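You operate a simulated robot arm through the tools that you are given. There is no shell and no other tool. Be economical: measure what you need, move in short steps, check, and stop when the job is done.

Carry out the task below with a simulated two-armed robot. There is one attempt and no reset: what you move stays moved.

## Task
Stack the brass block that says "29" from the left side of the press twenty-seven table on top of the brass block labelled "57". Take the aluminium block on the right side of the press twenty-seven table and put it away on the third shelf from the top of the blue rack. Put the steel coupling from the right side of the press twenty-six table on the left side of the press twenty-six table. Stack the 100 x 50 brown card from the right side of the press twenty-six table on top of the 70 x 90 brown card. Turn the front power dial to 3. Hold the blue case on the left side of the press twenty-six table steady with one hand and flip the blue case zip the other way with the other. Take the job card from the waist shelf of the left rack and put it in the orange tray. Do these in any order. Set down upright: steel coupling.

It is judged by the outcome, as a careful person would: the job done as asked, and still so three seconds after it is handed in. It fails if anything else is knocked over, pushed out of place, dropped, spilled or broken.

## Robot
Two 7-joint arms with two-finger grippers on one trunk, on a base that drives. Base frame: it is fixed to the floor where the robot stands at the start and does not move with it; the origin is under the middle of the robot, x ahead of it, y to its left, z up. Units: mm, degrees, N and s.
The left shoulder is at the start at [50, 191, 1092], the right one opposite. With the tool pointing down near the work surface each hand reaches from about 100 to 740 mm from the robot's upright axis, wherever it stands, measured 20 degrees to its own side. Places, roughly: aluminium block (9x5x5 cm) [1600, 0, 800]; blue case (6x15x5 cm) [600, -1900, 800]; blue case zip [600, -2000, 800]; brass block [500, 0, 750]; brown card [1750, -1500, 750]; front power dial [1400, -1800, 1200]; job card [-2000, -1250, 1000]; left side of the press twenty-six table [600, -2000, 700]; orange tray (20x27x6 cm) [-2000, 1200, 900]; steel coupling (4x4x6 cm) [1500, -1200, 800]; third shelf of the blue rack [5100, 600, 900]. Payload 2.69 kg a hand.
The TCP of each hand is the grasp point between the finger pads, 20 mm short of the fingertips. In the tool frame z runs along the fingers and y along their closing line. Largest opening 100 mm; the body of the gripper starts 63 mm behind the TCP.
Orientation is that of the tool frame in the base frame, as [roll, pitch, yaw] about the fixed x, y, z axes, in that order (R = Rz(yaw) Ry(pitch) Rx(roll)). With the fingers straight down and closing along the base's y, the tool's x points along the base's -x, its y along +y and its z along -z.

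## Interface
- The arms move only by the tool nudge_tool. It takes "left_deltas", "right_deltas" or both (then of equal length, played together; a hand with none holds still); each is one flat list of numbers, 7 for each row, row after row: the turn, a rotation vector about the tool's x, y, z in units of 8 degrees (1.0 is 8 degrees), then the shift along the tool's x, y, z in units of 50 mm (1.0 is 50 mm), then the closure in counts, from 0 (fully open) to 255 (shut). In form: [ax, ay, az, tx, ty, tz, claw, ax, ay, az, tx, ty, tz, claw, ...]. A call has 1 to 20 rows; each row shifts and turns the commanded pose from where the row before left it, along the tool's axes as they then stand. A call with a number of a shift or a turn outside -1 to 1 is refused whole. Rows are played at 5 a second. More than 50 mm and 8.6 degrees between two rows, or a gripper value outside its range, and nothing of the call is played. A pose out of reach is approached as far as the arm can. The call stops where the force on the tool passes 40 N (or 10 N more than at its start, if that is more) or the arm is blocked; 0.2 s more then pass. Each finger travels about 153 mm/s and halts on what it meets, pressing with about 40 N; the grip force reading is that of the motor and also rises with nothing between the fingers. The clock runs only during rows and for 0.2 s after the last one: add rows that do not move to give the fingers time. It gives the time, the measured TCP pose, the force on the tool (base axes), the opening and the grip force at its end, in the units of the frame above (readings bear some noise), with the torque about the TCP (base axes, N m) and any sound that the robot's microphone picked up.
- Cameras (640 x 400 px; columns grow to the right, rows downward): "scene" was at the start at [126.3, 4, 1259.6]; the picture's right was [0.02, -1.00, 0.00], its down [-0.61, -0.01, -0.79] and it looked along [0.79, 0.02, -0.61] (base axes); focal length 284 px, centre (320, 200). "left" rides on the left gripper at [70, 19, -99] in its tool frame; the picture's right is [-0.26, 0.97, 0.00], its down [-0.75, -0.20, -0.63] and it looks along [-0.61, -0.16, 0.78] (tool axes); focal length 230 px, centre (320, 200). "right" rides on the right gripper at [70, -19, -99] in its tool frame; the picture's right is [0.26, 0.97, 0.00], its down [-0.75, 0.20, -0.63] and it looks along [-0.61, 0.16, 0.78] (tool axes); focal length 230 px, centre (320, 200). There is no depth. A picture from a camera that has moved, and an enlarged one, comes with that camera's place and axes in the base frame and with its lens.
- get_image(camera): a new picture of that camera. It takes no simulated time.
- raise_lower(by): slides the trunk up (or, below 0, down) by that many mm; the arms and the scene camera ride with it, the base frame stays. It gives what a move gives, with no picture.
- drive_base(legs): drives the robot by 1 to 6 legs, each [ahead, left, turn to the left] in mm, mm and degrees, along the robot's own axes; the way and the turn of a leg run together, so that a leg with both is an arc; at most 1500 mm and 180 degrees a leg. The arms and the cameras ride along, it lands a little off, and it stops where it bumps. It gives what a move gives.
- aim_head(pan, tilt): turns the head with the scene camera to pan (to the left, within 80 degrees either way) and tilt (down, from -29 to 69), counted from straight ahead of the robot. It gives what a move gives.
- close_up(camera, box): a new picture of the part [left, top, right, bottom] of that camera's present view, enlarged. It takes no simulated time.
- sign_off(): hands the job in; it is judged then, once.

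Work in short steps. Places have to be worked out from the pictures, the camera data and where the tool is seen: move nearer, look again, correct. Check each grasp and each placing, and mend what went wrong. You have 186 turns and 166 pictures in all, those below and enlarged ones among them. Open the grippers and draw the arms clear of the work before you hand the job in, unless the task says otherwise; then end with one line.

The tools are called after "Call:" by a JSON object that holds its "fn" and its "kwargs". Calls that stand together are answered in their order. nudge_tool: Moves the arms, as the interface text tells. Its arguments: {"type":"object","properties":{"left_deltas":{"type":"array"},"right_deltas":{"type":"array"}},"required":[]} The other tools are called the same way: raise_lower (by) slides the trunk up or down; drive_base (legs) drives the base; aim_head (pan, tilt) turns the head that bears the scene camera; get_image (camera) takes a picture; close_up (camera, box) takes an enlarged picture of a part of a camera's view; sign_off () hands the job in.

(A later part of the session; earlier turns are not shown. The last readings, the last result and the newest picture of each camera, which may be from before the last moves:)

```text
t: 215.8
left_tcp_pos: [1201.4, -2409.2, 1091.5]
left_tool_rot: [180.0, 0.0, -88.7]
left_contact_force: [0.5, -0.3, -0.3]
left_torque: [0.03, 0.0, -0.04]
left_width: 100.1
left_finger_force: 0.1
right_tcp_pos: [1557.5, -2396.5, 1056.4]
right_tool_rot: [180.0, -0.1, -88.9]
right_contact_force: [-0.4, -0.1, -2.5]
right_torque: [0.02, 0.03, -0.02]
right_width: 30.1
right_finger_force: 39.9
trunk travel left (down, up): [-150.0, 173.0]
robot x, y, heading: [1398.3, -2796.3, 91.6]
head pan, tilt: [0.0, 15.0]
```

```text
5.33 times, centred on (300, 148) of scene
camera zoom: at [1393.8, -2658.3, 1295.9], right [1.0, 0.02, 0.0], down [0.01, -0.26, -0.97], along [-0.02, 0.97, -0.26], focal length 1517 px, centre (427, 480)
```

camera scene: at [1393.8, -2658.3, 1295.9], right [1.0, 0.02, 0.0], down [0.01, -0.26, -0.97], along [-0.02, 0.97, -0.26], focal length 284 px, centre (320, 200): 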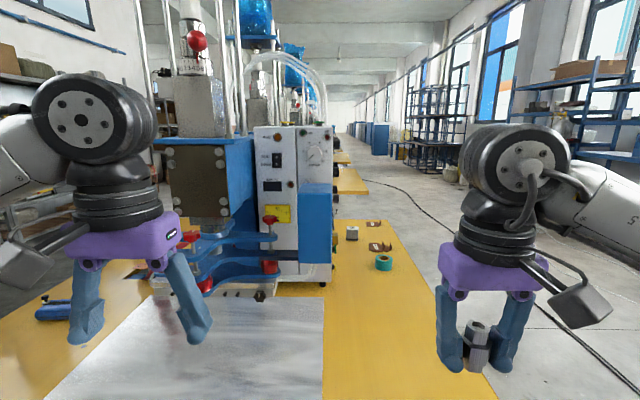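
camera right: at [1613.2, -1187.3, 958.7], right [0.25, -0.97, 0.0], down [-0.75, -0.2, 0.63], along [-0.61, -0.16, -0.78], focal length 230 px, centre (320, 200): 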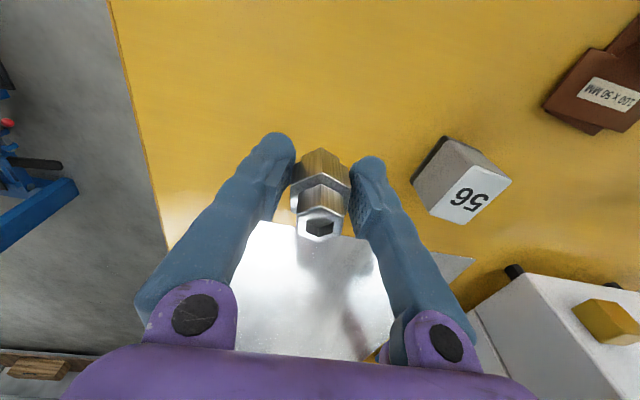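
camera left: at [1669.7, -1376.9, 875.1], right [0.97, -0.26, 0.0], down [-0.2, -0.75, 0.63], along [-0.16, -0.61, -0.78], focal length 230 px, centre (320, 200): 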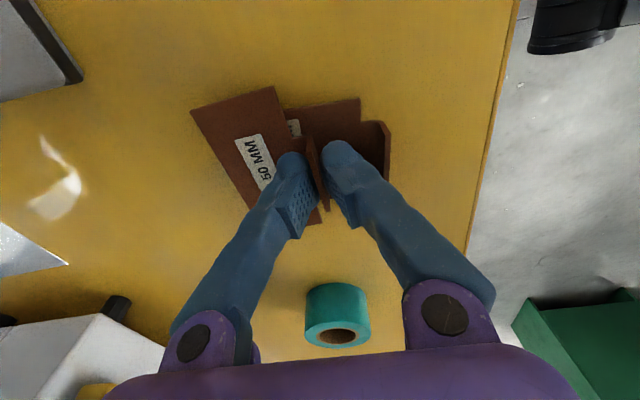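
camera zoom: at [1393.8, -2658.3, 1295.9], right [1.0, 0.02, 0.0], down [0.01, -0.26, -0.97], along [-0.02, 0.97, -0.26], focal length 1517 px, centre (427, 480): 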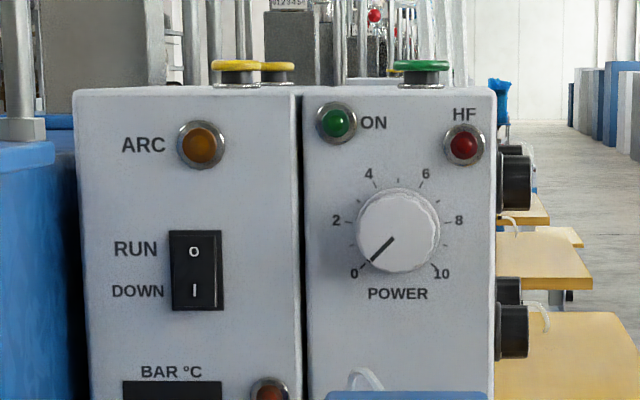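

The front POWER dial (0–10) is at ≈(1358,-1770,1209) pointing at 0; 3 is 81° clockwise. A blue box top (z≈1152) lies below the approach. I position so the left shoulder faces the dial, and raise the trunk.

Call:
{"fn": "drive_base", "kwargs": {"legs": [[0, -160, -1.4], [145, 0, 0]]}}

Call:
{"fn": "raise_lower", "kwargs": {"by": 120}}

Call:
{"fn": "nudge_tool", "kwargs": {"left_deltas": [0, -0.9375, 0, 0, 0, 0, 0, 0, -0.9375, 0, 0, 0, 0, 0, 0, -0.9375, 0, 0, 0, 0, 0, 0, -0.9375, 0, 0, 0, 0, 0, 0, -0.9375, 0, 0, 0, 0, 0, 0, -0.9375, 0, 0, 0, 0, 0, 0, -0.9375, 0, 0, 0, 0, 0, 0, -0.9375, 0, 0, 0, 0, 0, 0, -0.9375, 0, 0, 0, 0, 0, 0, -0.9375, 0, 0, 0, 0, 0, 0, -0.9375, 0, 0, 0, 0, 0, 0, -0.9375, 0, 0, 0, 0, 0]}}

Call:
{"fn": "nudge_tool", "kwargs": {"left_deltas": [0, 0, 0.9375, 0, 0, 0, 0, 0, 0, 0.9375, 0, 0, 0, 0, 0, 0, 0.9375, 0, 0, 0, 0, 0, 0, 0.9375, 0, 0, 0, 0, 0, 0, 0.9375, 0, 0, 0, 0, 0, 0, 0.9375, 0, 0, 0, 0, 0, 0, 0.9375, 0, 0, 0, 0, 0, 0, 0.9375, 0, 0, 0, 0, 0, 0, 0.9375, 0, 0, 0, 0, 0, 0, 0.9375, 0, 0, 0, 0, 0, 0, 0.9375, 0, 0, 0, 0, 0, 0, 0.9375, 0, 0, 0, 0]}}

```text
t: 218.9
left_tcp_pos: [1374.5, -2259.5, 1091.7]
left_tool_rot: [180.0, 0.0, -89.9]
left_contact_force: [0.1, -0.2, 0.9]
left_torque: [0.0, -0.02, 0.01]
left_width: 100.0
left_finger_force: 0.0
right_tcp_pos: [1731.3, -2253.5, 1055.1]
right_tool_rot: [180.0, 0.0, -90.2]
right_contact_force: [0.5, 0.3, -2.4]
right_torque: [-0.04, -0.05, 0.0]
right_width: 30.3
right_finger_force: 40.3
trunk travel left (down, up): [-150.0, 173.0]
robot x, y, heading: [1562.2, -2647.8, 90.3]
head pan, tilt: [0.0, 15.0]
```

```text
t: 220.4
left_tcp_pos: [1374.0, -2259.7, 1212.9]
left_tool_rot: [-180.0, 0.0, -90.0]
left_contact_force: [0.3, 0.2, 0.5]
left_torque: [0.02, 0.01, 0.01]
left_width: 100.1
left_finger_force: 0.0
right_tcp_pos: [1730.2, -2255.3, 1175.3]
right_tool_rot: [180.0, 0.0, -90.2]
right_contact_force: [0.0, 0.5, -2.2]
right_torque: [0.0, 0.0, 0.0]
right_width: 30.4
right_finger_force: 39.4
trunk travel left (down, up): [-270.0, 53.0]
robot x, y, heading: [1561.2, -2647.9, 90.3]
head pan, tilt: [0.0, 15.0]
```

```text
t: 223.0
left_tcp_pos: [1412.6, -2183.7, 1250.1]
left_tool_rot: [24.5, 90.0, 114.7]
left_contact_force: [-0.7, 0.2, 0.2]
left_torque: [0.01, -0.01, -0.01]
left_width: 100.0
left_finger_force: 0.1
left hand out of reach, approached as far as the arm can: row 7, 8, 9, 10, 11, 12
right_tcp_pos: [1730.8, -2254.3, 1175.1]
right_tool_rot: [179.9, -0.1, -90.3]
right_contact_force: [0.6, -1.0, -1.3]
right_torque: [0.02, 0.01, 0.01]
right_width: 30.2
right_finger_force: 40.2
trunk travel left (down, up): [-270.0, 53.0]
robot x, y, heading: [1561.3, -2645.9, 90.1]
head pan, tilt: [0.0, 15.0]
```

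```text
t: 225.6
left_tcp_pos: [1411.3, -2183.5, 1250.9]
left_tool_rot: [90.0, -0.2, -179.9]
left_contact_force: [0.4, -0.1, 0.2]
left_torque: [-0.04, 0.0, 0.01]
left_width: 99.9
left_finger_force: 0.0
right_tcp_pos: [1731.2, -2254.6, 1175.8]
right_tool_rot: [180.0, 0.0, -90.1]
right_contact_force: [-0.9, -0.3, -2.3]
right_torque: [0.01, -0.01, -0.02]
right_width: 30.3
right_finger_force: 40.1
trunk travel left (down, up): [-270.0, 53.0]
robot x, y, heading: [1563.1, -2653.6, 89.9]
head pan, tilt: [0.0, 15.0]
```

Pointing forward works. I turn the hand further (+70°) so its camera is up, then look at the dial.

Call:
{"fn": "nudge_tool", "kwargs": {"left_deltas": [0, 0, 0.972, 0, 0, 0, 0, 0, 0, 0.972, 0, 0, 0, 0, 0, 0, 0.972, 0, 0, 0, 0, 0, 0, 0.972, 0, 0, 0, 0, 0, 0, 0.972, 0, 0, 0, 0, 0, 0, 0.972, 0, 0, 0, 0, 0, 0, 0.972, 0, 0, 0, 0, 0, 0, 0.972, 0, 0, 0, 0, 0, 0, 0.972, 0, 0, 0, 0]}}

Call:
{"fn": "get_image", "kwargs": {"camera": "left"}}

Call:
{"fn": "get_image", "kwargs": {"camera": "scene"}}

```text
t: 227.6
left_tcp_pos: [1411.3, -2183.5, 1251.1]
left_tool_rot: [90.0, -70.2, -179.9]
left_contact_force: [-0.5, -1.7, 1.0]
left_torque: [0.04, -0.01, -0.03]
left_width: 99.9
left_finger_force: 0.1
right_tcp_pos: [1732.0, -2254.4, 1175.0]
right_tool_rot: [179.9, 0.0, -90.2]
right_contact_force: [-0.3, -0.4, -2.4]
right_torque: [-0.03, -0.01, -0.02]
right_width: 30.5
right_finger_force: 40.5
trunk travel left (down, up): [-270.0, 53.0]
robot x, y, heading: [1560.9, -2651.3, 89.9]
head pan, tilt: [0.0, 15.0]
```

```text
78 pictures are left
camera left: at [1405.8, -2282.7, 1324.3], right [1.0, 0.0, 0.08], down [0.07, -0.63, -0.77], along [0.05, 0.78, -0.63], focal length 230 px, centre (320, 200)
```

left: 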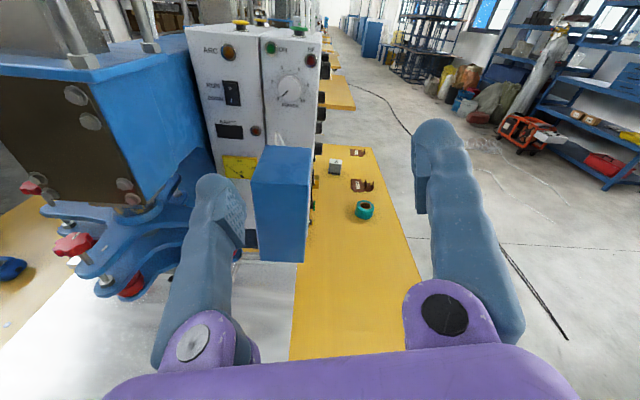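

```text
77 pictures are left
camera scene: at [1561.2, -2512.5, 1415.9], right [1.0, 0.0, 0.0], down [0.0, -0.26, -0.97], along [0.0, 0.97, -0.26], focal length 284 px, centre (320, 200)
```

scene: 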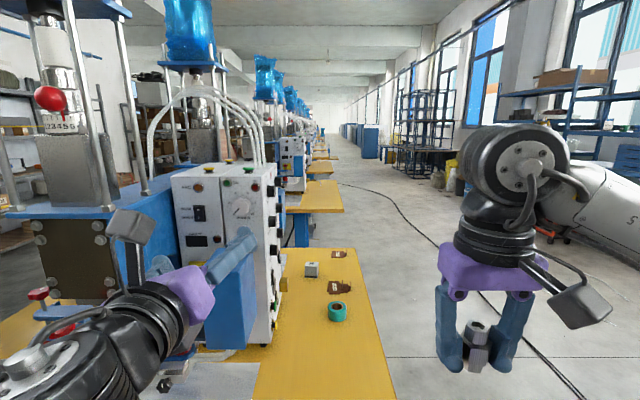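

Dial fixes are around (1350,-1754,1195–1207). I move the hand closer for a better fix, keeping above the blue box.

Call:
{"fn": "nudge_tool", "kwargs": {"left_deltas": [0, 0, 0, -0.047, -0.223, 0.8, 0, 0, 0, 0, -0.047, -0.223, 0.8, 0, 0, 0, 0, -0.047, -0.223, 0.8, 0, 0, 0, 0, -0.047, -0.223, 0.8, 0, 0, 0, 0, -0.047, -0.223, 0.8, 0, 0, 0, 0, -0.047, -0.223, 0.8, 0, 0, 0, 0, 0, 0, 0, 0]}}

Call:
{"fn": "get_image", "kwargs": {"camera": "left"}}

Call:
{"fn": "get_image", "kwargs": {"camera": "scene"}}

```text
t: 229.2
left_tcp_pos: [1354.3, -1944.3, 1214.9]
left_tool_rot: [89.8, -70.0, -179.7]
left_contact_force: [0.5, -0.1, -0.3]
left_torque: [-0.02, -0.03, 0.02]
left_width: 99.6
left_finger_force: 0.1
right_tcp_pos: [1730.8, -2254.9, 1175.0]
right_tool_rot: [180.0, 0.0, -90.2]
right_contact_force: [-0.2, -0.2, -2.0]
right_torque: [0.01, -0.02, -0.01]
right_width: 30.4
right_finger_force: 39.7
trunk travel left (down, up): [-270.0, 53.0]
robot x, y, heading: [1560.4, -2647.7, 90.4]
head pan, tilt: [0.0, 15.0]
```

```text
76 pictures are left
camera left: at [1348.2, -2043.4, 1288.4], right [1.0, 0.0, 0.09], down [0.07, -0.63, -0.77], along [0.05, 0.78, -0.63], focal length 230 px, centre (320, 200)
```

left: 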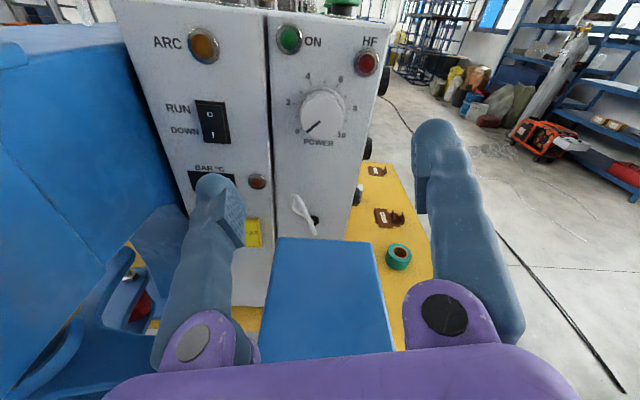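

```text
75 pictures are left
camera scene: at [1561.1, -2513.0, 1416.0], right [1.0, 0.0, 0.0], down [0.0, -0.26, -0.97], along [0.0, 0.97, -0.26], focal length 284 px, centre (320, 200)
```

scene: 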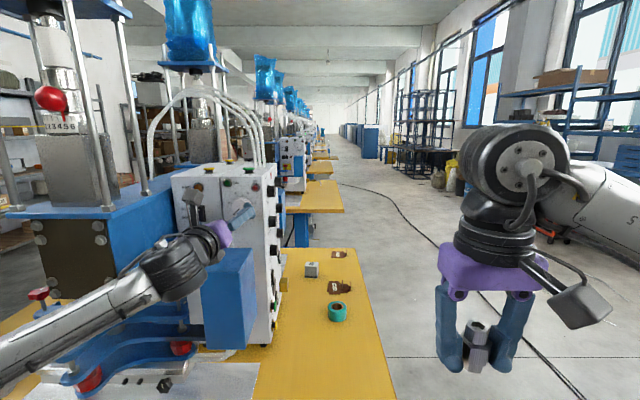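

Triangulation gives the knob face at ≈(1357,-1789,1204). I approach to y≈-1830 with fingers partly closed, and look.

Call:
{"fn": "nudge_tool", "kwargs": {"left_deltas": [0, 0, 0, -0.075, -0.008, 0.76, 76, 0, 0, 0, -0.075, -0.008, 0.76, 76, 0, 0, 0, -0.075, -0.008, 0.76, 76, 0, 0, 0, 0, 0, 0, 76]}}

Call:
{"fn": "get_image", "kwargs": {"camera": "left"}}

Call:
{"fn": "close_up", "kwargs": {"camera": "scene", "box": [180, 160, 300, 260]}}

```text
t: 230.2
left_tcp_pos: [1354.9, -1830.0, 1205.0]
left_tool_rot: [89.8, -70.1, -179.7]
left_contact_force: [-0.3, -0.7, 0.3]
left_torque: [0.0, 0.03, 0.01]
left_width: 70.2
left_finger_force: 0.0
right_tcp_pos: [1731.0, -2252.9, 1174.6]
right_tool_rot: [-180.0, 0.0, -90.2]
right_contact_force: [-0.7, -0.4, -1.6]
right_torque: [0.01, 0.0, -0.02]
right_width: 30.3
right_finger_force: 40.1
trunk travel left (down, up): [-270.0, 53.0]
robot x, y, heading: [1561.5, -2645.5, 89.9]
head pan, tilt: [0.0, 15.0]
```

```text
74 pictures are left
camera left: at [1348.2, -1929.0, 1278.1], right [1.0, 0.0, 0.09], down [0.07, -0.63, -0.77], along [0.05, 0.78, -0.63], focal length 230 px, centre (320, 200)
```

left: 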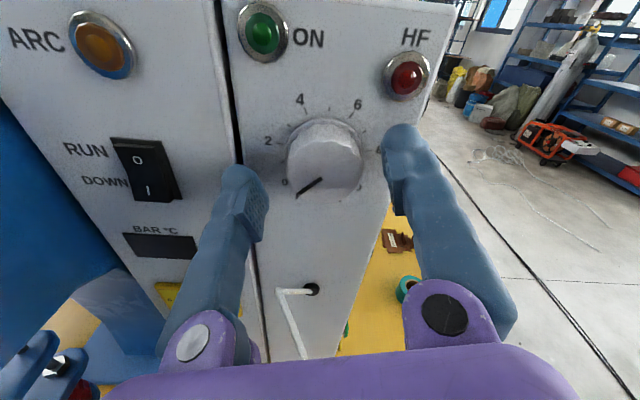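

```text
4.00 times, centred on (240, 210) of scene
camera zoom: at [1560.9, -2513.0, 1416.0], right [1.0, 0.0, 0.0], down [0.0, -0.26, -0.97], along [0.0, 0.97, -0.26], focal length 1138 px, centre (640, 160)
```

zoom: 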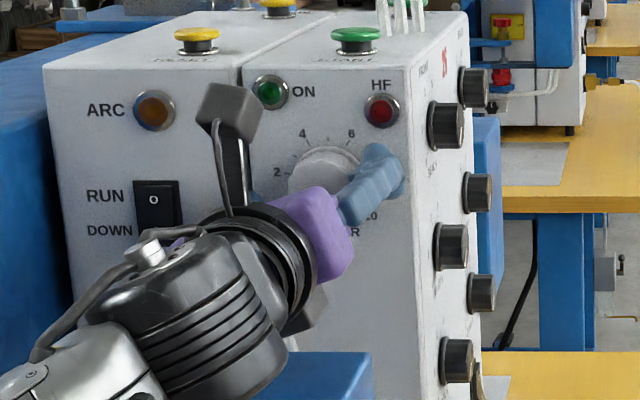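

I zoom to find the knob face centre precisely.

Call:
{"fn": "close_up", "kwargs": {"camera": "left", "box": [230, 90, 430, 215]}}

```text
3.20 times, centred on (330, 152) of left
camera zoom: at [1348.2, -1929.0, 1278.1], right [1.0, 0.0, 0.09], down [0.07, -0.63, -0.77], along [0.05, 0.78, -0.63], focal length 736 px, centre (288, 352)
```

zoom: 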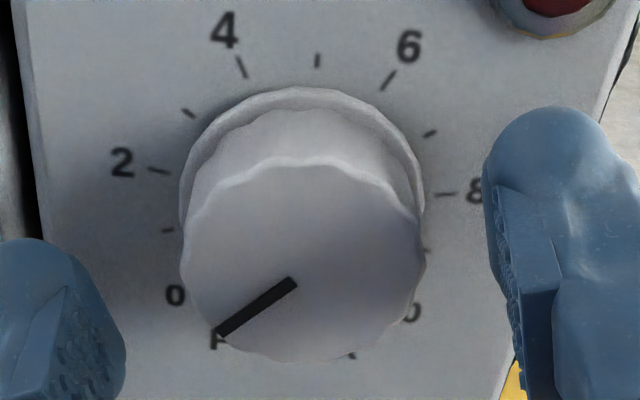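

Combining views, the knob face is at about (1357,-1808,1204) with ~46 mm diameter. I advance 20 mm and look again.

Call:
{"fn": "nudge_tool", "kwargs": {"left_deltas": [0, 0, 0, -0.02, 0.047, 0.2, 76, 0, 0, 0, 0, 0, 0.2, 76, 0, 0, 0, 0, 0, 0, 76]}}

Call:
{"fn": "close_up", "kwargs": {"camera": "left", "box": [200, 90, 440, 240]}}

```text
t: 230.9
left_tcp_pos: [1358.5, -1816.2, 1204.5]
left_tool_rot: [90.1, -70.1, 180.0]
left_contact_force: [-2.5, -24.6, 1.2]
left_torque: [0.1, 0.0, -0.16]
left_width: 69.8
left_finger_force: 0.1
right_tcp_pos: [1730.1, -2258.4, 1177.9]
right_tool_rot: [-179.9, 0.2, -90.1]
right_contact_force: [1.2, 0.4, -1.5]
right_torque: [0.0, -0.02, 0.0]
right_width: 30.3
right_finger_force: 40.3
trunk travel left (down, up): [-270.0, 53.0]
robot x, y, heading: [1561.5, -2648.2, 90.3]
head pan, tilt: [0.0, 15.0]
stopped in row 3 (left hand): the force on the tool passed its limit at 45 N (the readings are from after the stop); the commanded pose is now the measured one
```

```text
2.67 times, centred on (320, 165) of left
camera zoom: at [1351.9, -1914.5, 1277.8], right [1.0, 0.0, 0.09], down [0.07, -0.63, -0.77], along [0.05, 0.78, -0.63], focal length 614 px, centre (320, 293)
```

zoom: 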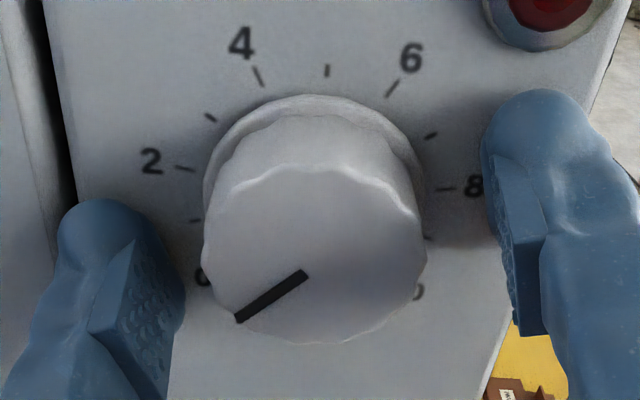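

The fingertips touched the panel (y≈-1796), so the knob axis is at z≈1214. I back off 4 mm, shift up 9.5 mm, and look.

Call:
{"fn": "nudge_tool", "kwargs": {"left_deltas": [0, 0, 0, 0, 0, -0.08, 76, 0, 0, 0, 0.19, 0.036, 0, 76, 0, 0, 0, 0, 0, 0, 76]}}

Call:
{"fn": "close_up", "kwargs": {"camera": "left", "box": [200, 90, 440, 240]}}

```text
t: 231.7
left_tcp_pos: [1357.5, -1815.5, 1208.5]
left_tool_rot: [91.4, -70.1, 178.7]
left_contact_force: [1.7, -21.3, -16.5]
left_torque: [0.1, 0.65, -0.79]
left_width: 69.0
left_finger_force: 0.0
right_tcp_pos: [1730.5, -2255.2, 1174.6]
right_tool_rot: [-179.9, 0.0, -90.2]
right_contact_force: [-0.5, 0.9, -1.7]
right_torque: [0.0, 0.01, 0.01]
right_width: 30.2
right_finger_force: 40.0
trunk travel left (down, up): [-270.0, 53.0]
robot x, y, heading: [1560.8, -2648.4, 90.3]
head pan, tilt: [0.0, 15.0]
```

```text
2.67 times, centred on (320, 165) of left
camera zoom: at [1352.1, -1914.3, 1282.5], right [1.0, 0.0, 0.09], down [0.07, -0.64, -0.77], along [0.05, 0.77, -0.63], focal length 614 px, centre (320, 293)
```

zoom: 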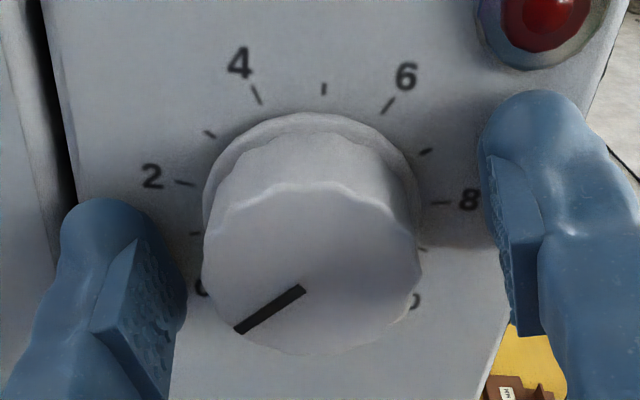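

Still pressing on the panel; I back off 8 mm more.

Call:
{"fn": "nudge_tool", "kwargs": {"left_deltas": [0, 0, 0, 0, 0, -0.16, 76, 0, 0, 0, 0, 0, 0, 76, 0, 0, 0, 0, 0, 0, 76]}}

Call:
{"fn": "close_up", "kwargs": {"camera": "left", "box": [200, 90, 440, 240]}}

```text
t: 232.5
left_tcp_pos: [1356.7, -1822.5, 1212.2]
left_tool_rot: [90.8, -70.1, 179.4]
left_contact_force: [-0.3, 0.3, -0.3]
left_torque: [0.02, -0.03, -0.02]
left_width: 70.3
left_finger_force: 0.1
right_tcp_pos: [1729.3, -2255.1, 1175.5]
right_tool_rot: [-180.0, 0.0, -90.2]
right_contact_force: [0.3, -0.2, -1.9]
right_torque: [0.0, 0.0, 0.0]
right_width: 30.4
right_finger_force: 40.4
trunk travel left (down, up): [-270.0, 53.0]
robot x, y, heading: [1561.0, -2647.6, 90.2]
head pan, tilt: [0.0, 15.0]
```

```text
2.67 times, centred on (320, 165) of left
camera zoom: at [1350.7, -1921.6, 1285.1], right [1.0, 0.0, 0.09], down [0.07, -0.63, -0.77], along [0.05, 0.77, -0.63], focal length 614 px, centre (320, 293)
```

zoom: 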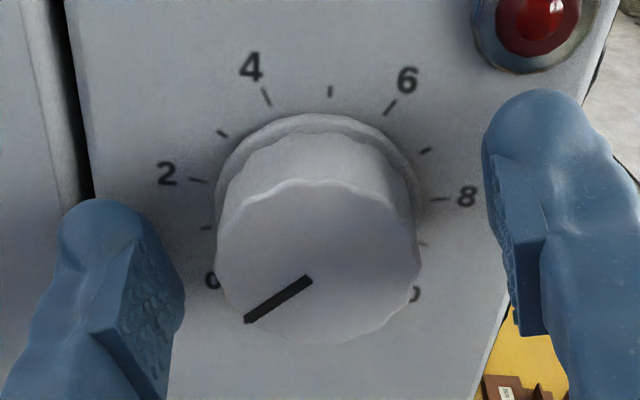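

Free and centred on the knob. I close on it and rotate 40.5° clockwise.

Call:
{"fn": "nudge_tool", "kwargs": {"left_deltas": [0, 0, 0, 0, 0, 0, 255, 0, 0, 0, 0, 0, 0, 255, 0, 0, 0, 0, 0, 0, 255, 0, 0, 0.844, 0, 0, 0, 255, 0, 0, 0.844, 0, 0, 0, 255, 0, 0, 0.844, 0, 0, 0, 255, 0, 0, 0.844, 0, 0, 0, 255, 0, 0, 0.844, 0, 0, 0, 255, 0, 0, 0.844, 0, 0, 0, 255, 0, 0, 0, 0, 0, 0, 255]}}

Call:
{"fn": "close_up", "kwargs": {"camera": "left", "box": [200, 90, 440, 240]}}

```text
t: 234.7
left_tcp_pos: [1358.6, -1821.7, 1210.7]
left_tool_rot: [-90.8, -69.3, 0.9]
left_contact_force: [-1.3, 4.1, 1.7]
left_torque: [-0.03, 0.01, 0.07]
left_width: 41.6
left_finger_force: 44.5
right_tcp_pos: [1729.7, -2254.7, 1175.7]
right_tool_rot: [-180.0, 0.0, -90.2]
right_contact_force: [1.1, 0.7, -1.8]
right_torque: [0.03, -0.01, -0.01]
right_width: 30.1
right_finger_force: 39.9
trunk travel left (down, up): [-270.0, 53.0]
robot x, y, heading: [1561.6, -2649.4, 90.3]
head pan, tilt: [0.0, 15.0]
```

```text
2.67 times, centred on (320, 165) of left
camera zoom: at [1399.6, -1921.4, 1271.3], right [0.81, 0.0, -0.58], down [-0.45, -0.63, -0.63], along [-0.37, 0.77, -0.52], focal length 614 px, centre (320, 293)
```

zoom: 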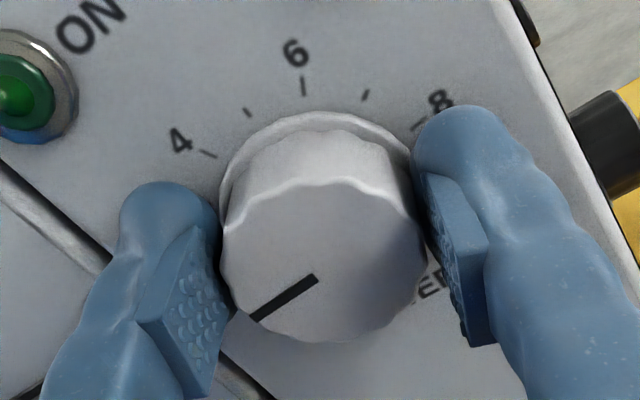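

Knob turned with the hand. I open, rotate back 40°, regrip and turn another 40.5°.

Call:
{"fn": "nudge_tool", "kwargs": {"left_deltas": [0, 0, 0, 0, 0, 0, 90, 0, 0, 0, 0, 0, 0, 90, 0, 0, -1, 0, 0, 0, 90, 0, 0, -1, 0, 0, 0, 90, 0, 0, -1, 0, 0, 0, 90, 0, 0, -1, 0, 0, 0, 90, 0, 0, -1, 0, 0, 0, 90, 0, 0, 0, 0, 0, 0, 255, 0, 0, 0, 0, 0, 0, 255, 0, 0, 0, 0, 0, 0, 255, 0, 0, 0.844, 0, 0, 0, 255, 0, 0, 0.844, 0, 0, 0, 255, 0, 0, 0.844, 0, 0, 0, 255, 0, 0, 0.844, 0, 0, 0, 255, 0, 0, 0.844, 0, 0, 0, 255, 0, 0, 0.844, 0, 0, 0, 255, 0, 0, 0, 0, 0, 0, 255]}}

Call:
{"fn": "close_up", "kwargs": {"camera": "left", "box": [200, 90, 440, 240]}}

```text
t: 238.3
left_tcp_pos: [1356.7, -1822.0, 1210.1]
left_tool_rot: [-91.0, -68.8, 0.9]
left_contact_force: [0.3, 0.8, -4.6]
left_torque: [-0.2, -0.02, 0.1]
left_width: 41.9
left_finger_force: 44.8
right_tcp_pos: [1730.5, -2253.8, 1175.6]
right_tool_rot: [-179.9, 0.0, -90.2]
right_contact_force: [0.3, 0.2, -2.1]
right_torque: [-0.03, 0.01, 0.0]
right_width: 30.1
right_finger_force: 40.6
trunk travel left (down, up): [-270.0, 53.0]
robot x, y, heading: [1559.5, -2644.8, 90.2]
head pan, tilt: [0.0, 15.0]
```

```text
2.67 times, centred on (320, 165) of left
camera zoom: at [1399.6, -1920.9, 1269.6], right [0.81, 0.0, -0.59], down [-0.46, -0.63, -0.62], along [-0.37, 0.77, -0.51], focal length 614 px, centre (320, 293)
```

zoom: 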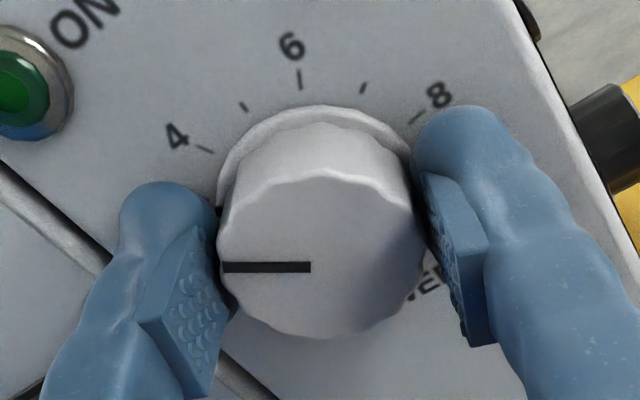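

I open, back off straight and check the pointer.

Call:
{"fn": "nudge_tool", "kwargs": {"left_deltas": [0, 0, 0, 0, 0, 0, 90, 0, 0, 0, 0, 0, 0, 90, 0, 0, 0, 0, 0, -0.6, 90, 0, 0, 0, 0, 0, -0.6, 90, 0, 0, 0, 0, 0, 0, 90]}}

Call:
{"fn": "close_up", "kwargs": {"camera": "left", "box": [240, 50, 400, 150]}}

Call:
{"fn": "close_up", "kwargs": {"camera": "scene", "box": [200, 180, 280, 230]}}

```text
t: 239.5
left_tcp_pos: [1357.4, -1883.8, 1208.3]
left_tool_rot: [-90.8, -68.9, 0.8]
left_contact_force: [-0.7, -0.7, -0.1]
left_torque: [-0.02, 0.01, -0.01]
left_width: 64.9
left_finger_force: 0.1
right_tcp_pos: [1730.2, -2256.6, 1177.1]
right_tool_rot: [179.9, 0.0, -90.2]
right_contact_force: [-1.1, -0.5, -2.1]
right_torque: [0.01, 0.02, 0.0]
right_width: 30.3
right_finger_force: 40.0
trunk travel left (down, up): [-270.0, 53.0]
robot x, y, heading: [1558.0, -2646.6, 90.1]
head pan, tilt: [0.0, 15.0]
```

```text
4.00 times, centred on (320, 100) of left
camera zoom: at [1398.5, -1981.6, 1268.9], right [0.81, 0.0, -0.59], down [-0.46, -0.63, -0.62], along [-0.37, 0.77, -0.51], focal length 920 px, centre (320, 600)
```

zoom: 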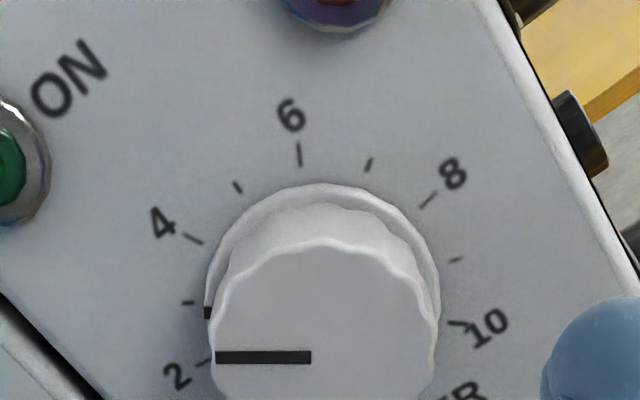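

```text
8.00 times, centred on (240, 205) of scene
camera zoom: at [1561.3, -2513.0, 1415.8], right [1.0, 0.0, 0.0], down [0.0, -0.26, -0.97], along [0.0, 0.97, -0.26], focal length 2275 px, centre (960, 160)
```

zoom: 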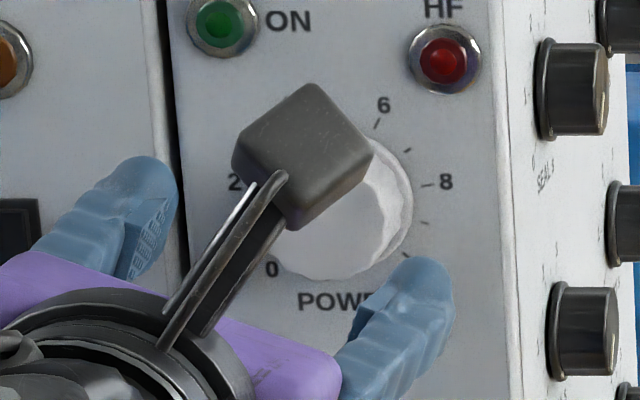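

Pointer appears just short of 3 (~2.8). I move the hand aside and get an unobstructed head view.

Call:
{"fn": "nudge_tool", "kwargs": {"left_deltas": [0, 0, 0, 0, 0, -0.8, 90, 0, 0, 0, 0.215, 0.55, -0.4, 90, 0, 0, 0, 0.215, 0.55, -0.4, 90, 0, 0, 0, 0.215, 0.55, -0.4, 90, 0, 0, 0, 0.215, 0.55, -0.4, 90, 0, 0, 0, 0, 0, 0, 90]}}

Call:
{"fn": "close_up", "kwargs": {"camera": "scene", "box": [200, 180, 280, 230]}}

```text
t: 240.9
left_tcp_pos: [1474.4, -2004.1, 1210.9]
left_tool_rot: [-90.9, -68.8, 0.7]
left_contact_force: [0.2, 0.0, -0.4]
left_torque: [-0.03, -0.02, -0.03]
left_width: 64.6
left_finger_force: 0.1
right_tcp_pos: [1730.2, -2255.3, 1176.7]
right_tool_rot: [-179.9, -0.1, -90.3]
right_contact_force: [-0.5, 0.2, -1.8]
right_torque: [0.01, -0.04, 0.01]
right_width: 30.2
right_finger_force: 39.9
trunk travel left (down, up): [-270.0, 53.0]
robot x, y, heading: [1559.8, -2648.7, 90.1]
head pan, tilt: [0.0, 15.0]
```

```text
8.00 times, centred on (240, 205) of scene
camera zoom: at [1560.5, -2513.1, 1415.9], right [1.0, 0.0, 0.0], down [0.0, -0.26, -0.97], along [0.0, 0.97, -0.26], focal length 2275 px, centre (960, 160)
```

zoom: 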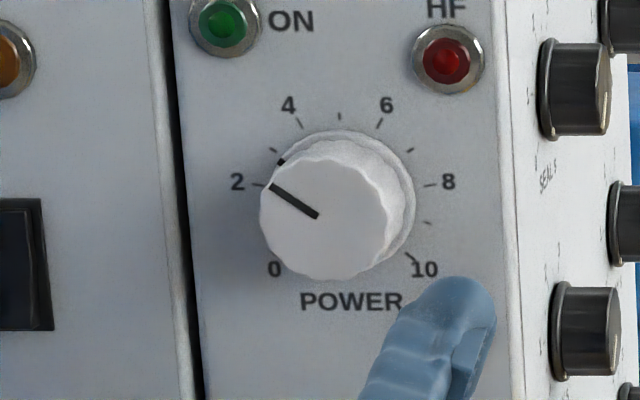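

It reads ≈2.87. I re-enter along the same path, regrip, add ~5° (allowing for slack), release and retreat.

Call:
{"fn": "nudge_tool", "kwargs": {"left_deltas": [0, 0, 0, -0.2125, -0.5475, 0.4, 90, 0, 0, 0, -0.2125, -0.5475, 0.4, 90, 0, 0, 0, -0.2125, -0.5475, 0.4, 90, 0, 0, 0, -0.2125, -0.5475, 0.4, 90, 0, 0, 0, 0, 0, 0.8, 90, 0, 0, 0, 0, 0, 0.6, 90, 0, 0, 0, 0, 0, 0.6, 90, 0, 0, 0, 0, 0, 0, 255, 0, 0, 0, 0, 0, 0, 255, 0, 0, 0, 0, 0, 0, 255, 0, 0, 0.32, 0, 0, 0, 255, 0, 0, 0.32, 0, 0, 0, 255, 0, 0, 0, 0, 0, 0, 255, 0, 0, 0, 0, 0, 0, 90, 0, 0, 0, 0, 0, 0, 90, 0, 0, 0, 0, 0, -0.6, 90, 0, 0, 0, 0, 0, -0.6, 90, 0, 0, 0, 0.2, 0.55, -0.6, 90, 0, 0, 0, 0.2, 0.55, -0.6, 90, 0, 0, 0, 0.2, 0.55, -0.4, 90]}}

Call:
{"fn": "close_up", "kwargs": {"camera": "scene", "box": [200, 180, 280, 230]}}

```text
t: 245.1
left_tcp_pos: [1445.1, -1961.3, 1203.1]
left_tool_rot: [-90.6, -63.9, 0.6]
left_contact_force: [-0.3, 0.4, -0.3]
left_torque: [-0.03, -0.03, -0.03]
left_width: 64.7
left_finger_force: 0.0
right_tcp_pos: [1730.0, -2255.2, 1175.6]
right_tool_rot: [180.0, 0.0, -90.3]
right_contact_force: [0.5, -0.3, -1.8]
right_torque: [0.01, 0.03, 0.06]
right_width: 30.4
right_finger_force: 39.9
trunk travel left (down, up): [-270.0, 53.0]
robot x, y, heading: [1563.0, -2648.7, 90.0]
head pan, tilt: [0.0, 15.0]
```

```text
8.00 times, centred on (240, 205) of scene
camera zoom: at [1561.9, -2513.2, 1415.9], right [1.0, 0.0, 0.0], down [0.0, -0.26, -0.97], along [0.0, 0.97, -0.26], focal length 2275 px, centre (960, 160)
```

zoom: 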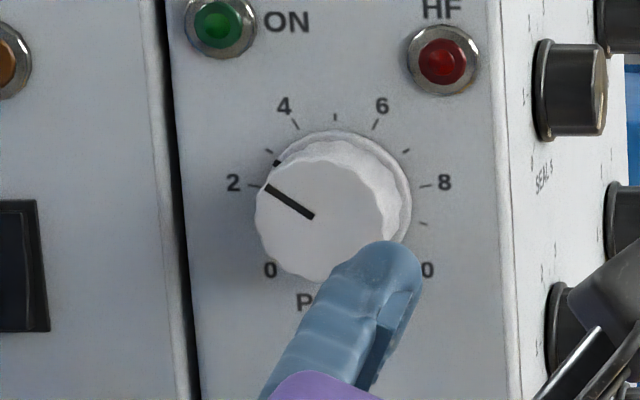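

Corrected for view skew it reads ≈2.95, so the dial is at 3. I retreat the left hand and unwind it to point down.

Call:
{"fn": "nudge_tool", "kwargs": {"left_deltas": [0, 0, 0, 0, 0, -0.9, 0, 0, 0, 0, 0, 0, -0.9, 0, 0, 0, 0, 0, 0, -0.9, 0, 0, 0, 0, 0, 0, -0.9, 0, 0, 0, 0, 0, 0, -0.5, 0, 0, 0, -0.99, 0, 0, 0, 0, 0, 0, -0.99, 0, 0, 0, 0, 0, 0, -0.99, 0, 0, 0, 0, 0, 0, -0.99, 0, 0, 0, 0, 0, 0, -0.99, 0, 0, 0, 0, 0, 0, -0.99, 0, 0, 0, 0, 0, 0, -0.99, 0, 0, 0, 0, 0, 0, -0.99, 0, 0, 0, 0, 0, 0, -0.99, 0, 0, 0, 0, 0, 0, -0.99, 0, 0, 0, 0, 0, 0, -0.99, 0, 0, 0, 0, 0, 0, -0.99, 0, 0, 0, 0, 0, 0, -0.99, 0, 0, 0, 0]}}

Call:
{"fn": "nudge_tool", "kwargs": {"left_deltas": [0, 0, -0.99, 0, 0, 0, 0, 0, 0, -0.99, 0, 0, 0, 0, 0, 0, -0.99, 0, 0, 0, 0, 0, 0, -0.99, 0, 0, 0, 0, 0, 0, -0.99, 0, 0, 0, 0, 0, 0, -0.99, 0, 0, 0, 0, 0, 0, -0.99, 0, 0, 0, 0, 0, 0, -0.99, 0, 0, 0, 0, 0, 0, -0.99, 0, 0, 0, 0, 0, 0, -0.99, 0, 0, 0, 0, 0, 0, -0.99, 0, 0, 0, 0, 0, 0, -0.99, 0, 0, 0, 0, 0, 0, -0.99, 0, 0, 0, 0]}}

Call:
{"fn": "nudge_tool", "kwargs": {"left_deltas": [0, 0.9375, 0, 0, 0, 0, 0, 0, 0.9375, 0, 0, 0, 0, 0, 0, 0.9375, 0, 0, 0, 0, 0, 0, 0.9375, 0, 0, 0, 0, 0, 0, 0.9375, 0, 0, 0, 0, 0, 0, 0.9375, 0, 0, 0, 0, 0, 0, 0.9375, 0, 0, 0, 0, 0, 0, 0.9375, 0, 0, 0, 0, 0, 0, 0.9375, 0, 0, 0, 0, 0, 0, 0.9375, 0, 0, 0, 0, 0, 0, 0.9375, 0, 0, 0, 0, 0, 0, 0.9375, 0, 0, 0, 0, 0]}}

```text
t: 248.9
left_tcp_pos: [1446.1, -2169.1, 1203.3]
left_tool_rot: [90.2, -13.1, 180.0]
left_contact_force: [0.3, 0.6, -0.1]
left_torque: [0.02, 0.01, -0.02]
left_width: 100.0
left_finger_force: 0.1
right_tcp_pos: [1731.1, -2254.8, 1175.8]
right_tool_rot: [-180.0, 0.0, -90.2]
right_contact_force: [0.4, 0.4, -2.0]
right_torque: [0.0, -0.02, 0.02]
right_width: 30.0
right_finger_force: 39.6
trunk travel left (down, up): [-270.0, 53.0]
robot x, y, heading: [1559.5, -2649.4, 90.0]
head pan, tilt: [0.0, 15.0]
```

```text
t: 251.2
left_tcp_pos: [1416.9, -2159.0, 1220.2]
left_tool_rot: [80.6, 58.0, 175.4]
left_contact_force: [-0.6, 0.2, -0.1]
left_torque: [0.01, 0.02, 0.0]
left_width: 99.8
left_finger_force: 0.0
right_tcp_pos: [1730.7, -2254.6, 1175.2]
right_tool_rot: [179.9, 0.0, -90.1]
right_contact_force: [0.6, 0.7, -2.0]
right_torque: [-0.02, 0.0, -0.01]
right_width: 30.3
right_finger_force: 40.0
trunk travel left (down, up): [-270.0, 53.0]
robot x, y, heading: [1558.0, -2650.0, 89.9]
head pan, tilt: [0.0, 15.0]
stopped in row 11 (left hand): the arm was blocked; the commanded pose is now the measured one
```

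```text
t: 251.9
left_tcp_pos: [1379.4, -2149.4, 1200.3]
left_tool_rot: [101.1, 48.4, -153.4]
left_contact_force: [0.0, -0.5, 0.2]
left_torque: [0.01, -0.01, 0.0]
left_width: 100.0
left_finger_force: 0.1
right_tcp_pos: [1730.6, -2255.5, 1175.7]
right_tool_rot: [180.0, 0.1, -90.1]
right_contact_force: [-0.4, 0.3, -1.5]
right_torque: [0.04, 0.02, -0.05]
right_width: 30.0
right_finger_force: 39.5
trunk travel left (down, up): [-270.0, 53.0]
robot x, y, heading: [1561.9, -2647.0, 89.8]
head pan, tilt: [0.0, 15.0]
stopped in row 3 (left hand): the arm was blocked; the commanded pose is now the measured one
```

The left arm got blocked while unwinding; I look at it.

Call:
{"fn": "aim_head", "kwargs": {"pan": 20, "tilt": 35}}

Call:
{"fn": "get_image", "kwargs": {"camera": "scene"}}

```text
t: 252.7
left_tcp_pos: [1379.6, -2150.0, 1200.0]
left_tool_rot: [101.1, 48.4, -153.4]
left_contact_force: [0.9, -0.4, -0.4]
left_torque: [-0.01, 0.0, 0.04]
left_width: 99.7
left_finger_force: 0.0
right_tcp_pos: [1730.9, -2254.8, 1176.3]
right_tool_rot: [180.0, 0.0, -90.2]
right_contact_force: [-0.3, -1.0, -1.1]
right_torque: [0.06, -0.02, -0.02]
right_width: 30.0
right_finger_force: 40.0
trunk travel left (down, up): [-270.0, 53.0]
robot x, y, heading: [1558.8, -2648.4, 90.2]
head pan, tilt: [20.0, 35.0]
```

```text
62 pictures are left
camera scene: at [1531.0, -2523.9, 1383.9], right [0.94, 0.34, 0.0], down [0.2, -0.54, -0.82], along [-0.28, 0.77, -0.57], focal length 284 px, centre (320, 200)
```

scene: 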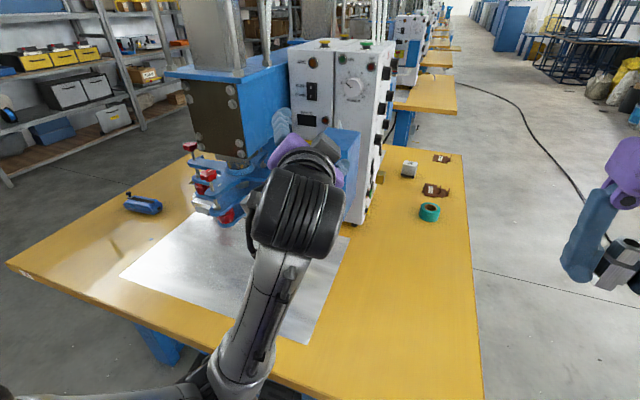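

I back the base 250 mm away from the press, then finish unwinding.

Call:
{"fn": "drive_base", "kwargs": {"legs": [[-260, 0, 0]]}}

Call:
{"fn": "nudge_tool", "kwargs": {"left_deltas": [0, 0, 0, 0, 0, 0, 0, 0, 0.9375, 0, 0, 0, 0, 0, 0, 0.9375, 0, 0, 0, 0, 0, 0, 0.9375, 0, 0, 0, 0, 0, 0, 0.9375, 0, 0, 0, 0, 0]}}

Call:
{"fn": "get_image", "kwargs": {"camera": "scene"}}

```text
t: 254.6
left_tcp_pos: [1379.3, -2410.5, 1200.8]
left_tool_rot: [101.1, 48.3, -153.4]
left_contact_force: [0.0, 0.6, -1.1]
left_torque: [0.01, -0.04, -0.01]
left_width: 100.1
left_finger_force: 0.1
right_tcp_pos: [1731.7, -2512.0, 1175.8]
right_tool_rot: [-180.0, 0.0, -90.0]
right_contact_force: [-0.1, 0.0, -3.0]
right_torque: [0.03, 0.01, 0.0]
right_width: 30.2
right_finger_force: 39.8
trunk travel left (down, up): [-270.0, 53.0]
robot x, y, heading: [1563.2, -2908.8, 90.4]
head pan, tilt: [20.0, 35.0]
```

```text
t: 255.5
left_tcp_pos: [1331.0, -2403.0, 1188.0]
left_tool_rot: [110.6, 36.8, -128.2]
left_contact_force: [-0.2, -0.1, 0.5]
left_torque: [0.01, -0.01, 0.01]
left_width: 100.1
left_finger_force: 0.1
right_tcp_pos: [1730.1, -2512.0, 1175.8]
right_tool_rot: [180.0, 0.0, -90.0]
right_contact_force: [0.2, 1.0, -2.6]
right_torque: [0.02, 0.0, 0.0]
right_width: 30.4
right_finger_force: 39.8
trunk travel left (down, up): [-270.0, 53.0]
robot x, y, heading: [1560.6, -2905.7, 90.2]
head pan, tilt: [20.0, 35.0]
stopped in row 4 (left hand): the arm was blocked; the commanded pose is now the measured one
```

```text
61 pictures are left
camera scene: at [1531.5, -2782.2, 1383.9], right [0.94, 0.35, 0.0], down [0.2, -0.54, -0.82], along [-0.28, 0.77, -0.57], focal length 284 px, centre (320, 200)
```

scene: 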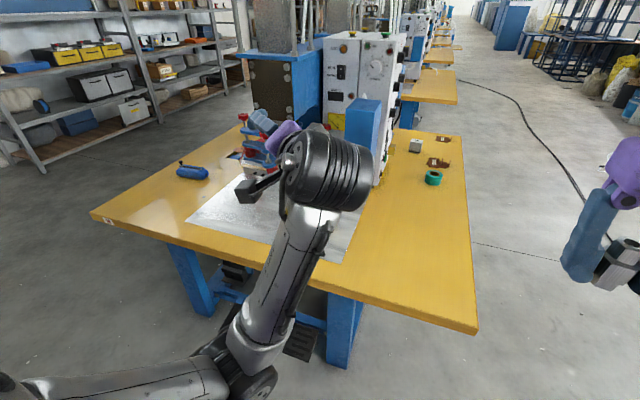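

The block was a joint limit. I compute one direct 74.5° rotation to nominal tool-down and try that.

Call:
{"fn": "nudge_tool", "kwargs": {"left_deltas": [0.655, 0.649, -0.131, 0, 0, 0, 0, 0.655, 0.649, -0.131, 0, 0, 0, 0, 0.655, 0.649, -0.131, 0, 0, 0, 0, 0.655, 0.649, -0.131, 0, 0, 0, 0, 0.655, 0.649, -0.131, 0, 0, 0, 0, 0.655, 0.649, -0.131, 0, 0, 0, 0, 0.655, 0.649, -0.131, 0, 0, 0, 0, 0.655, 0.649, -0.131, 0, 0, 0, 0, 0.655, 0.649, -0.131, 0, 0, 0, 0, 0.655, 0.649, -0.131, 0, 0, 0, 0, 0, 0, 0, 0, 0, 0, 0]}}

```text
t: 257.9
left_tcp_pos: [1260.9, -2298.1, 1121.8]
left_tool_rot: [-179.8, -0.2, -90.2]
left_contact_force: [0.5, 0.5, -0.4]
left_torque: [-0.03, -0.02, 0.02]
left_width: 99.8
left_finger_force: 0.0
left hand out of reach, approached as far as the arm can: row 4, 5, 6, 7, 8, 9
right_tcp_pos: [1731.6, -2513.6, 1175.3]
right_tool_rot: [179.9, -0.1, -90.0]
right_contact_force: [0.2, 0.7, -2.2]
right_torque: [0.02, -0.03, 0.0]
right_width: 30.3
right_finger_force: 39.8
trunk travel left (down, up): [-270.0, 53.0]
robot x, y, heading: [1563.0, -2906.8, 90.3]
head pan, tilt: [20.0, 35.0]
```

Left hand is back to nominal. I retract it, lower the trunk and drive around to the table's left (−x) end.

Call:
{"fn": "nudge_tool", "kwargs": {"left_deltas": [0, 0, 0, 0.87, -0.4, 0, 0, 0, 0, 0, 0.87, -0.4, 0, 0, 0, 0, 0, 0.87, -0.4, 0, 0, 0, 0, 0, 0.87, -0.4, 0, 0, 0, 0, 0, 0.87, -0.4, 0, 0]}}

Call:
{"fn": "raise_lower", "kwargs": {"by": -120}}

Call:
{"fn": "drive_base", "kwargs": {"legs": [[0, 1500, 0], [0, 0, -90], [-80, 0, 0], [0, 950, 0]]}}

Call:
{"fn": "aim_head", "kwargs": {"pan": 0, "tilt": 38}}

Call:
{"fn": "get_image", "kwargs": {"camera": "scene"}}

```text
t: 259.1
left_tcp_pos: [1241.6, -2313.3, 1119.0]
left_tool_rot: [-179.9, -0.1, -90.2]
left_contact_force: [-0.4, 0.3, 0.6]
left_torque: [-0.03, -0.02, -0.02]
left_width: 99.9
left_finger_force: 0.0
left hand out of reach, approached as far as the arm can: row 1, 2, 3, 4, 5
right_tcp_pos: [1729.1, -2512.9, 1175.6]
right_tool_rot: [-180.0, 0.1, -89.9]
right_contact_force: [-0.3, -0.3, -1.2]
right_torque: [0.0, -0.01, -0.01]
right_width: 30.2
right_finger_force: 40.0
trunk travel left (down, up): [-270.0, 53.0]
robot x, y, heading: [1563.0, -2907.9, 90.2]
head pan, tilt: [20.0, 35.0]
```

```text
t: 260.6
left_tcp_pos: [1242.6, -2313.3, 999.4]
left_tool_rot: [-179.9, -0.1, -90.2]
left_contact_force: [-0.1, -0.2, 0.5]
left_torque: [-0.01, 0.01, -0.02]
left_width: 100.2
left_finger_force: 0.1
right_tcp_pos: [1729.7, -2512.4, 1056.5]
right_tool_rot: [180.0, -0.1, -90.0]
right_contact_force: [1.0, 0.1, -2.4]
right_torque: [-0.01, -0.01, 0.03]
right_width: 30.4
right_finger_force: 40.2
trunk travel left (down, up): [-150.0, 173.0]
robot x, y, heading: [1557.4, -2905.0, 90.2]
head pan, tilt: [20.0, 35.0]
```

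```text
t: 286.8
left_tcp_pos: [572.8, -1643.6, 1000.0]
left_tool_rot: [-180.0, -0.1, 179.4]
left_contact_force: [0.6, 0.1, -0.2]
left_torque: [0.0, -0.01, -0.01]
left_width: 100.1
left_finger_force: 0.1
right_tcp_pos: [371.0, -2128.2, 1055.3]
right_tool_rot: [179.9, -0.1, 179.5]
right_contact_force: [-0.9, -0.1, -2.5]
right_torque: [-0.02, 0.01, 0.01]
right_width: 30.3
right_finger_force: 40.7
trunk travel left (down, up): [-150.0, 173.0]
robot x, y, heading: [-21.7, -1958.7, -0.4]
head pan, tilt: [20.0, 35.0]
```

```text
t: 287.7
left_tcp_pos: [573.6, -1643.4, 999.3]
left_tool_rot: [-180.0, -0.1, 179.3]
left_contact_force: [0.0, 0.4, 0.5]
left_torque: [0.0, 0.03, 0.03]
left_width: 99.7
left_finger_force: 0.2
right_tcp_pos: [369.9, -2129.5, 1055.2]
right_tool_rot: [180.0, 0.0, 179.4]
right_contact_force: [-0.1, -0.5, -2.3]
right_torque: [-0.02, 0.03, 0.02]
right_width: 30.3
right_finger_force: 40.2
trunk travel left (down, up): [-150.0, 173.0]
robot x, y, heading: [-21.7, -1958.8, 0.1]
head pan, tilt: [0.0, 38.0]
```

```text
60 pictures are left
camera scene: at [103.8, -1955.8, 1259.3], right [0.0, -1.0, 0.0], down [-0.62, 0.0, -0.79], along [0.79, 0.0, -0.62], focal length 284 px, centre (320, 200)
```

scene: 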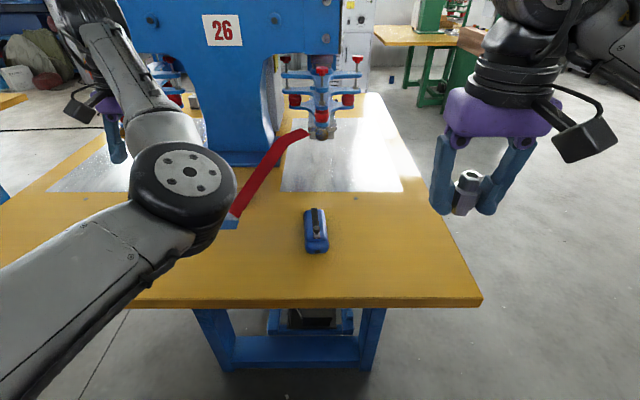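

I zoom on the blue case; the left arm is in an awkward elbow pose to sort out.

Call:
{"fn": "close_up", "kwargs": {"camera": "scene", "box": [270, 190, 366, 266]}}

Call:
{"fn": "get_image", "kwargs": {"camera": "left"}}

```text
5.26 times, centred on (318, 228) of scene
camera zoom: at [103.8, -1955.8, 1259.3], right [0.0, -1.0, 0.0], down [-0.62, 0.0, -0.79], along [0.79, 0.0, -0.62], focal length 1497 px, centre (330, 53)
```

zoom: 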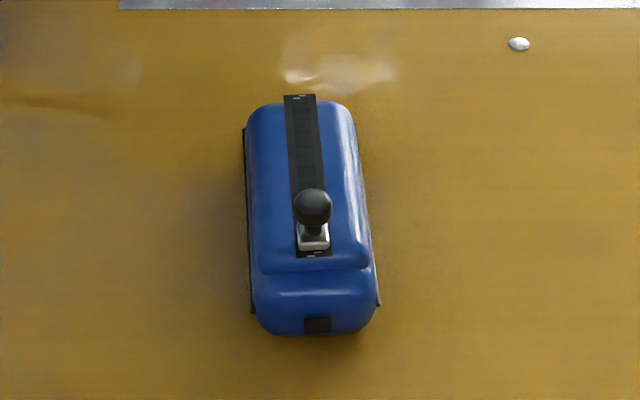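

```text
58 pictures are left
camera left: at [504.7, -1623.4, 1100.3], right [0.27, 0.96, 0.0], down [0.75, -0.21, 0.63], along [0.6, -0.17, -0.78], focal length 230 px, centre (320, 200)
```

left: 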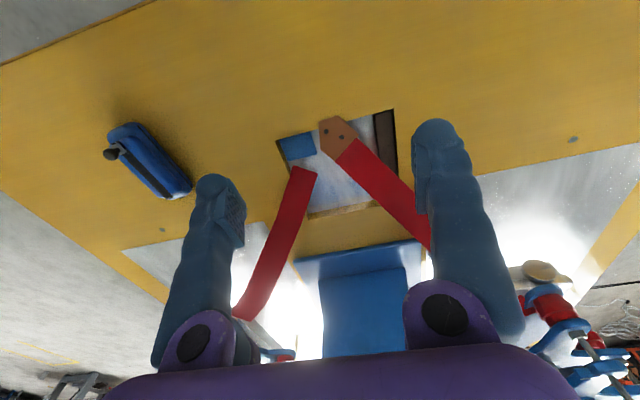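

The case's zip is a slider with a ball knob at the near end of a track running to the far end. First I set down the coupling at a clear spot near (580,-2120).

Call:
{"fn": "nudge_tool", "kwargs": {"right_deltas": [0, 0, 0, -0.6, 0, 0.7, 255, 0, 0, 0, -0.6, 0, 0.7, 255, 0, 0, 0, -0.6, 0, 0.7, 255, 0, 0, 0, -0.6, 0, 0.7, 255, 0, 0, 0, -0.6, 0, 0.7, 255, 0, 0, 0, -0.6, 0, 0.7, 255, 0, 0, 0, -0.6, 0, 0.7, 255, 0, 0, 0, 0, 0, 0, 255]}}

Call:
{"fn": "get_image", "kwargs": {"camera": "right"}}

```text
t: 289.5
left_tcp_pos: [574.1, -1643.4, 999.3]
left_tool_rot: [-179.9, -0.1, 179.3]
left_contact_force: [-0.7, 0.6, -0.8]
left_torque: [0.01, -0.02, 0.01]
left_width: 100.0
left_finger_force: 0.1
right_tcp_pos: [582.4, -2129.8, 808.9]
right_tool_rot: [-180.0, 0.0, 179.6]
right_contact_force: [-0.3, 0.0, -2.1]
right_torque: [-0.01, -0.03, 0.02]
right_width: 30.0
right_finger_force: 39.9
trunk travel left (down, up): [-150.0, 173.0]
robot x, y, heading: [-21.7, -1956.1, -0.0]
head pan, tilt: [0.0, 38.0]
```

```text
57 pictures are left
camera right: at [513.7, -2146.8, 908.2], right [-0.25, 0.97, 0.0], down [0.75, 0.19, 0.63], along [0.61, 0.16, -0.78], focal length 230 px, centre (320, 200)
```

right: 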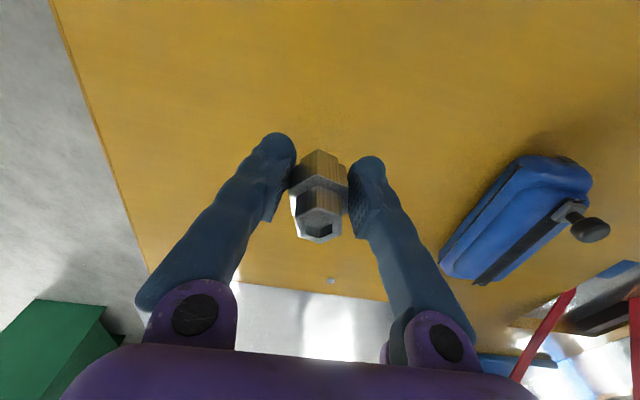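

Clear spot. I lower to just above the table, then 1 mm steps.

Call:
{"fn": "nudge_tool", "kwargs": {"right_deltas": [0, 0, 0, 0, 0, 0.5, 255, 0, 0, 0, 0, 0, 0.34, 255, 0, 0, 0, 0, 0, 0.03, 255, 0, 0, 0, 0, 0, 0, 255]}}

```text
t: 290.5
left_tcp_pos: [572.7, -1642.9, 998.8]
left_tool_rot: [-179.9, 0.0, 179.2]
left_contact_force: [0.3, 0.4, -0.3]
left_torque: [-0.02, -0.01, -0.01]
left_width: 100.1
left_finger_force: 0.1
right_tcp_pos: [580.7, -2130.4, 766.2]
right_tool_rot: [-180.0, -0.1, 179.5]
right_contact_force: [0.6, -0.2, -2.4]
right_torque: [0.02, -0.01, 0.02]
right_width: 30.3
right_finger_force: 40.5
trunk travel left (down, up): [-150.0, 173.0]
robot x, y, heading: [-26.6, -1957.8, 0.0]
head pan, tilt: [0.0, 38.0]
```

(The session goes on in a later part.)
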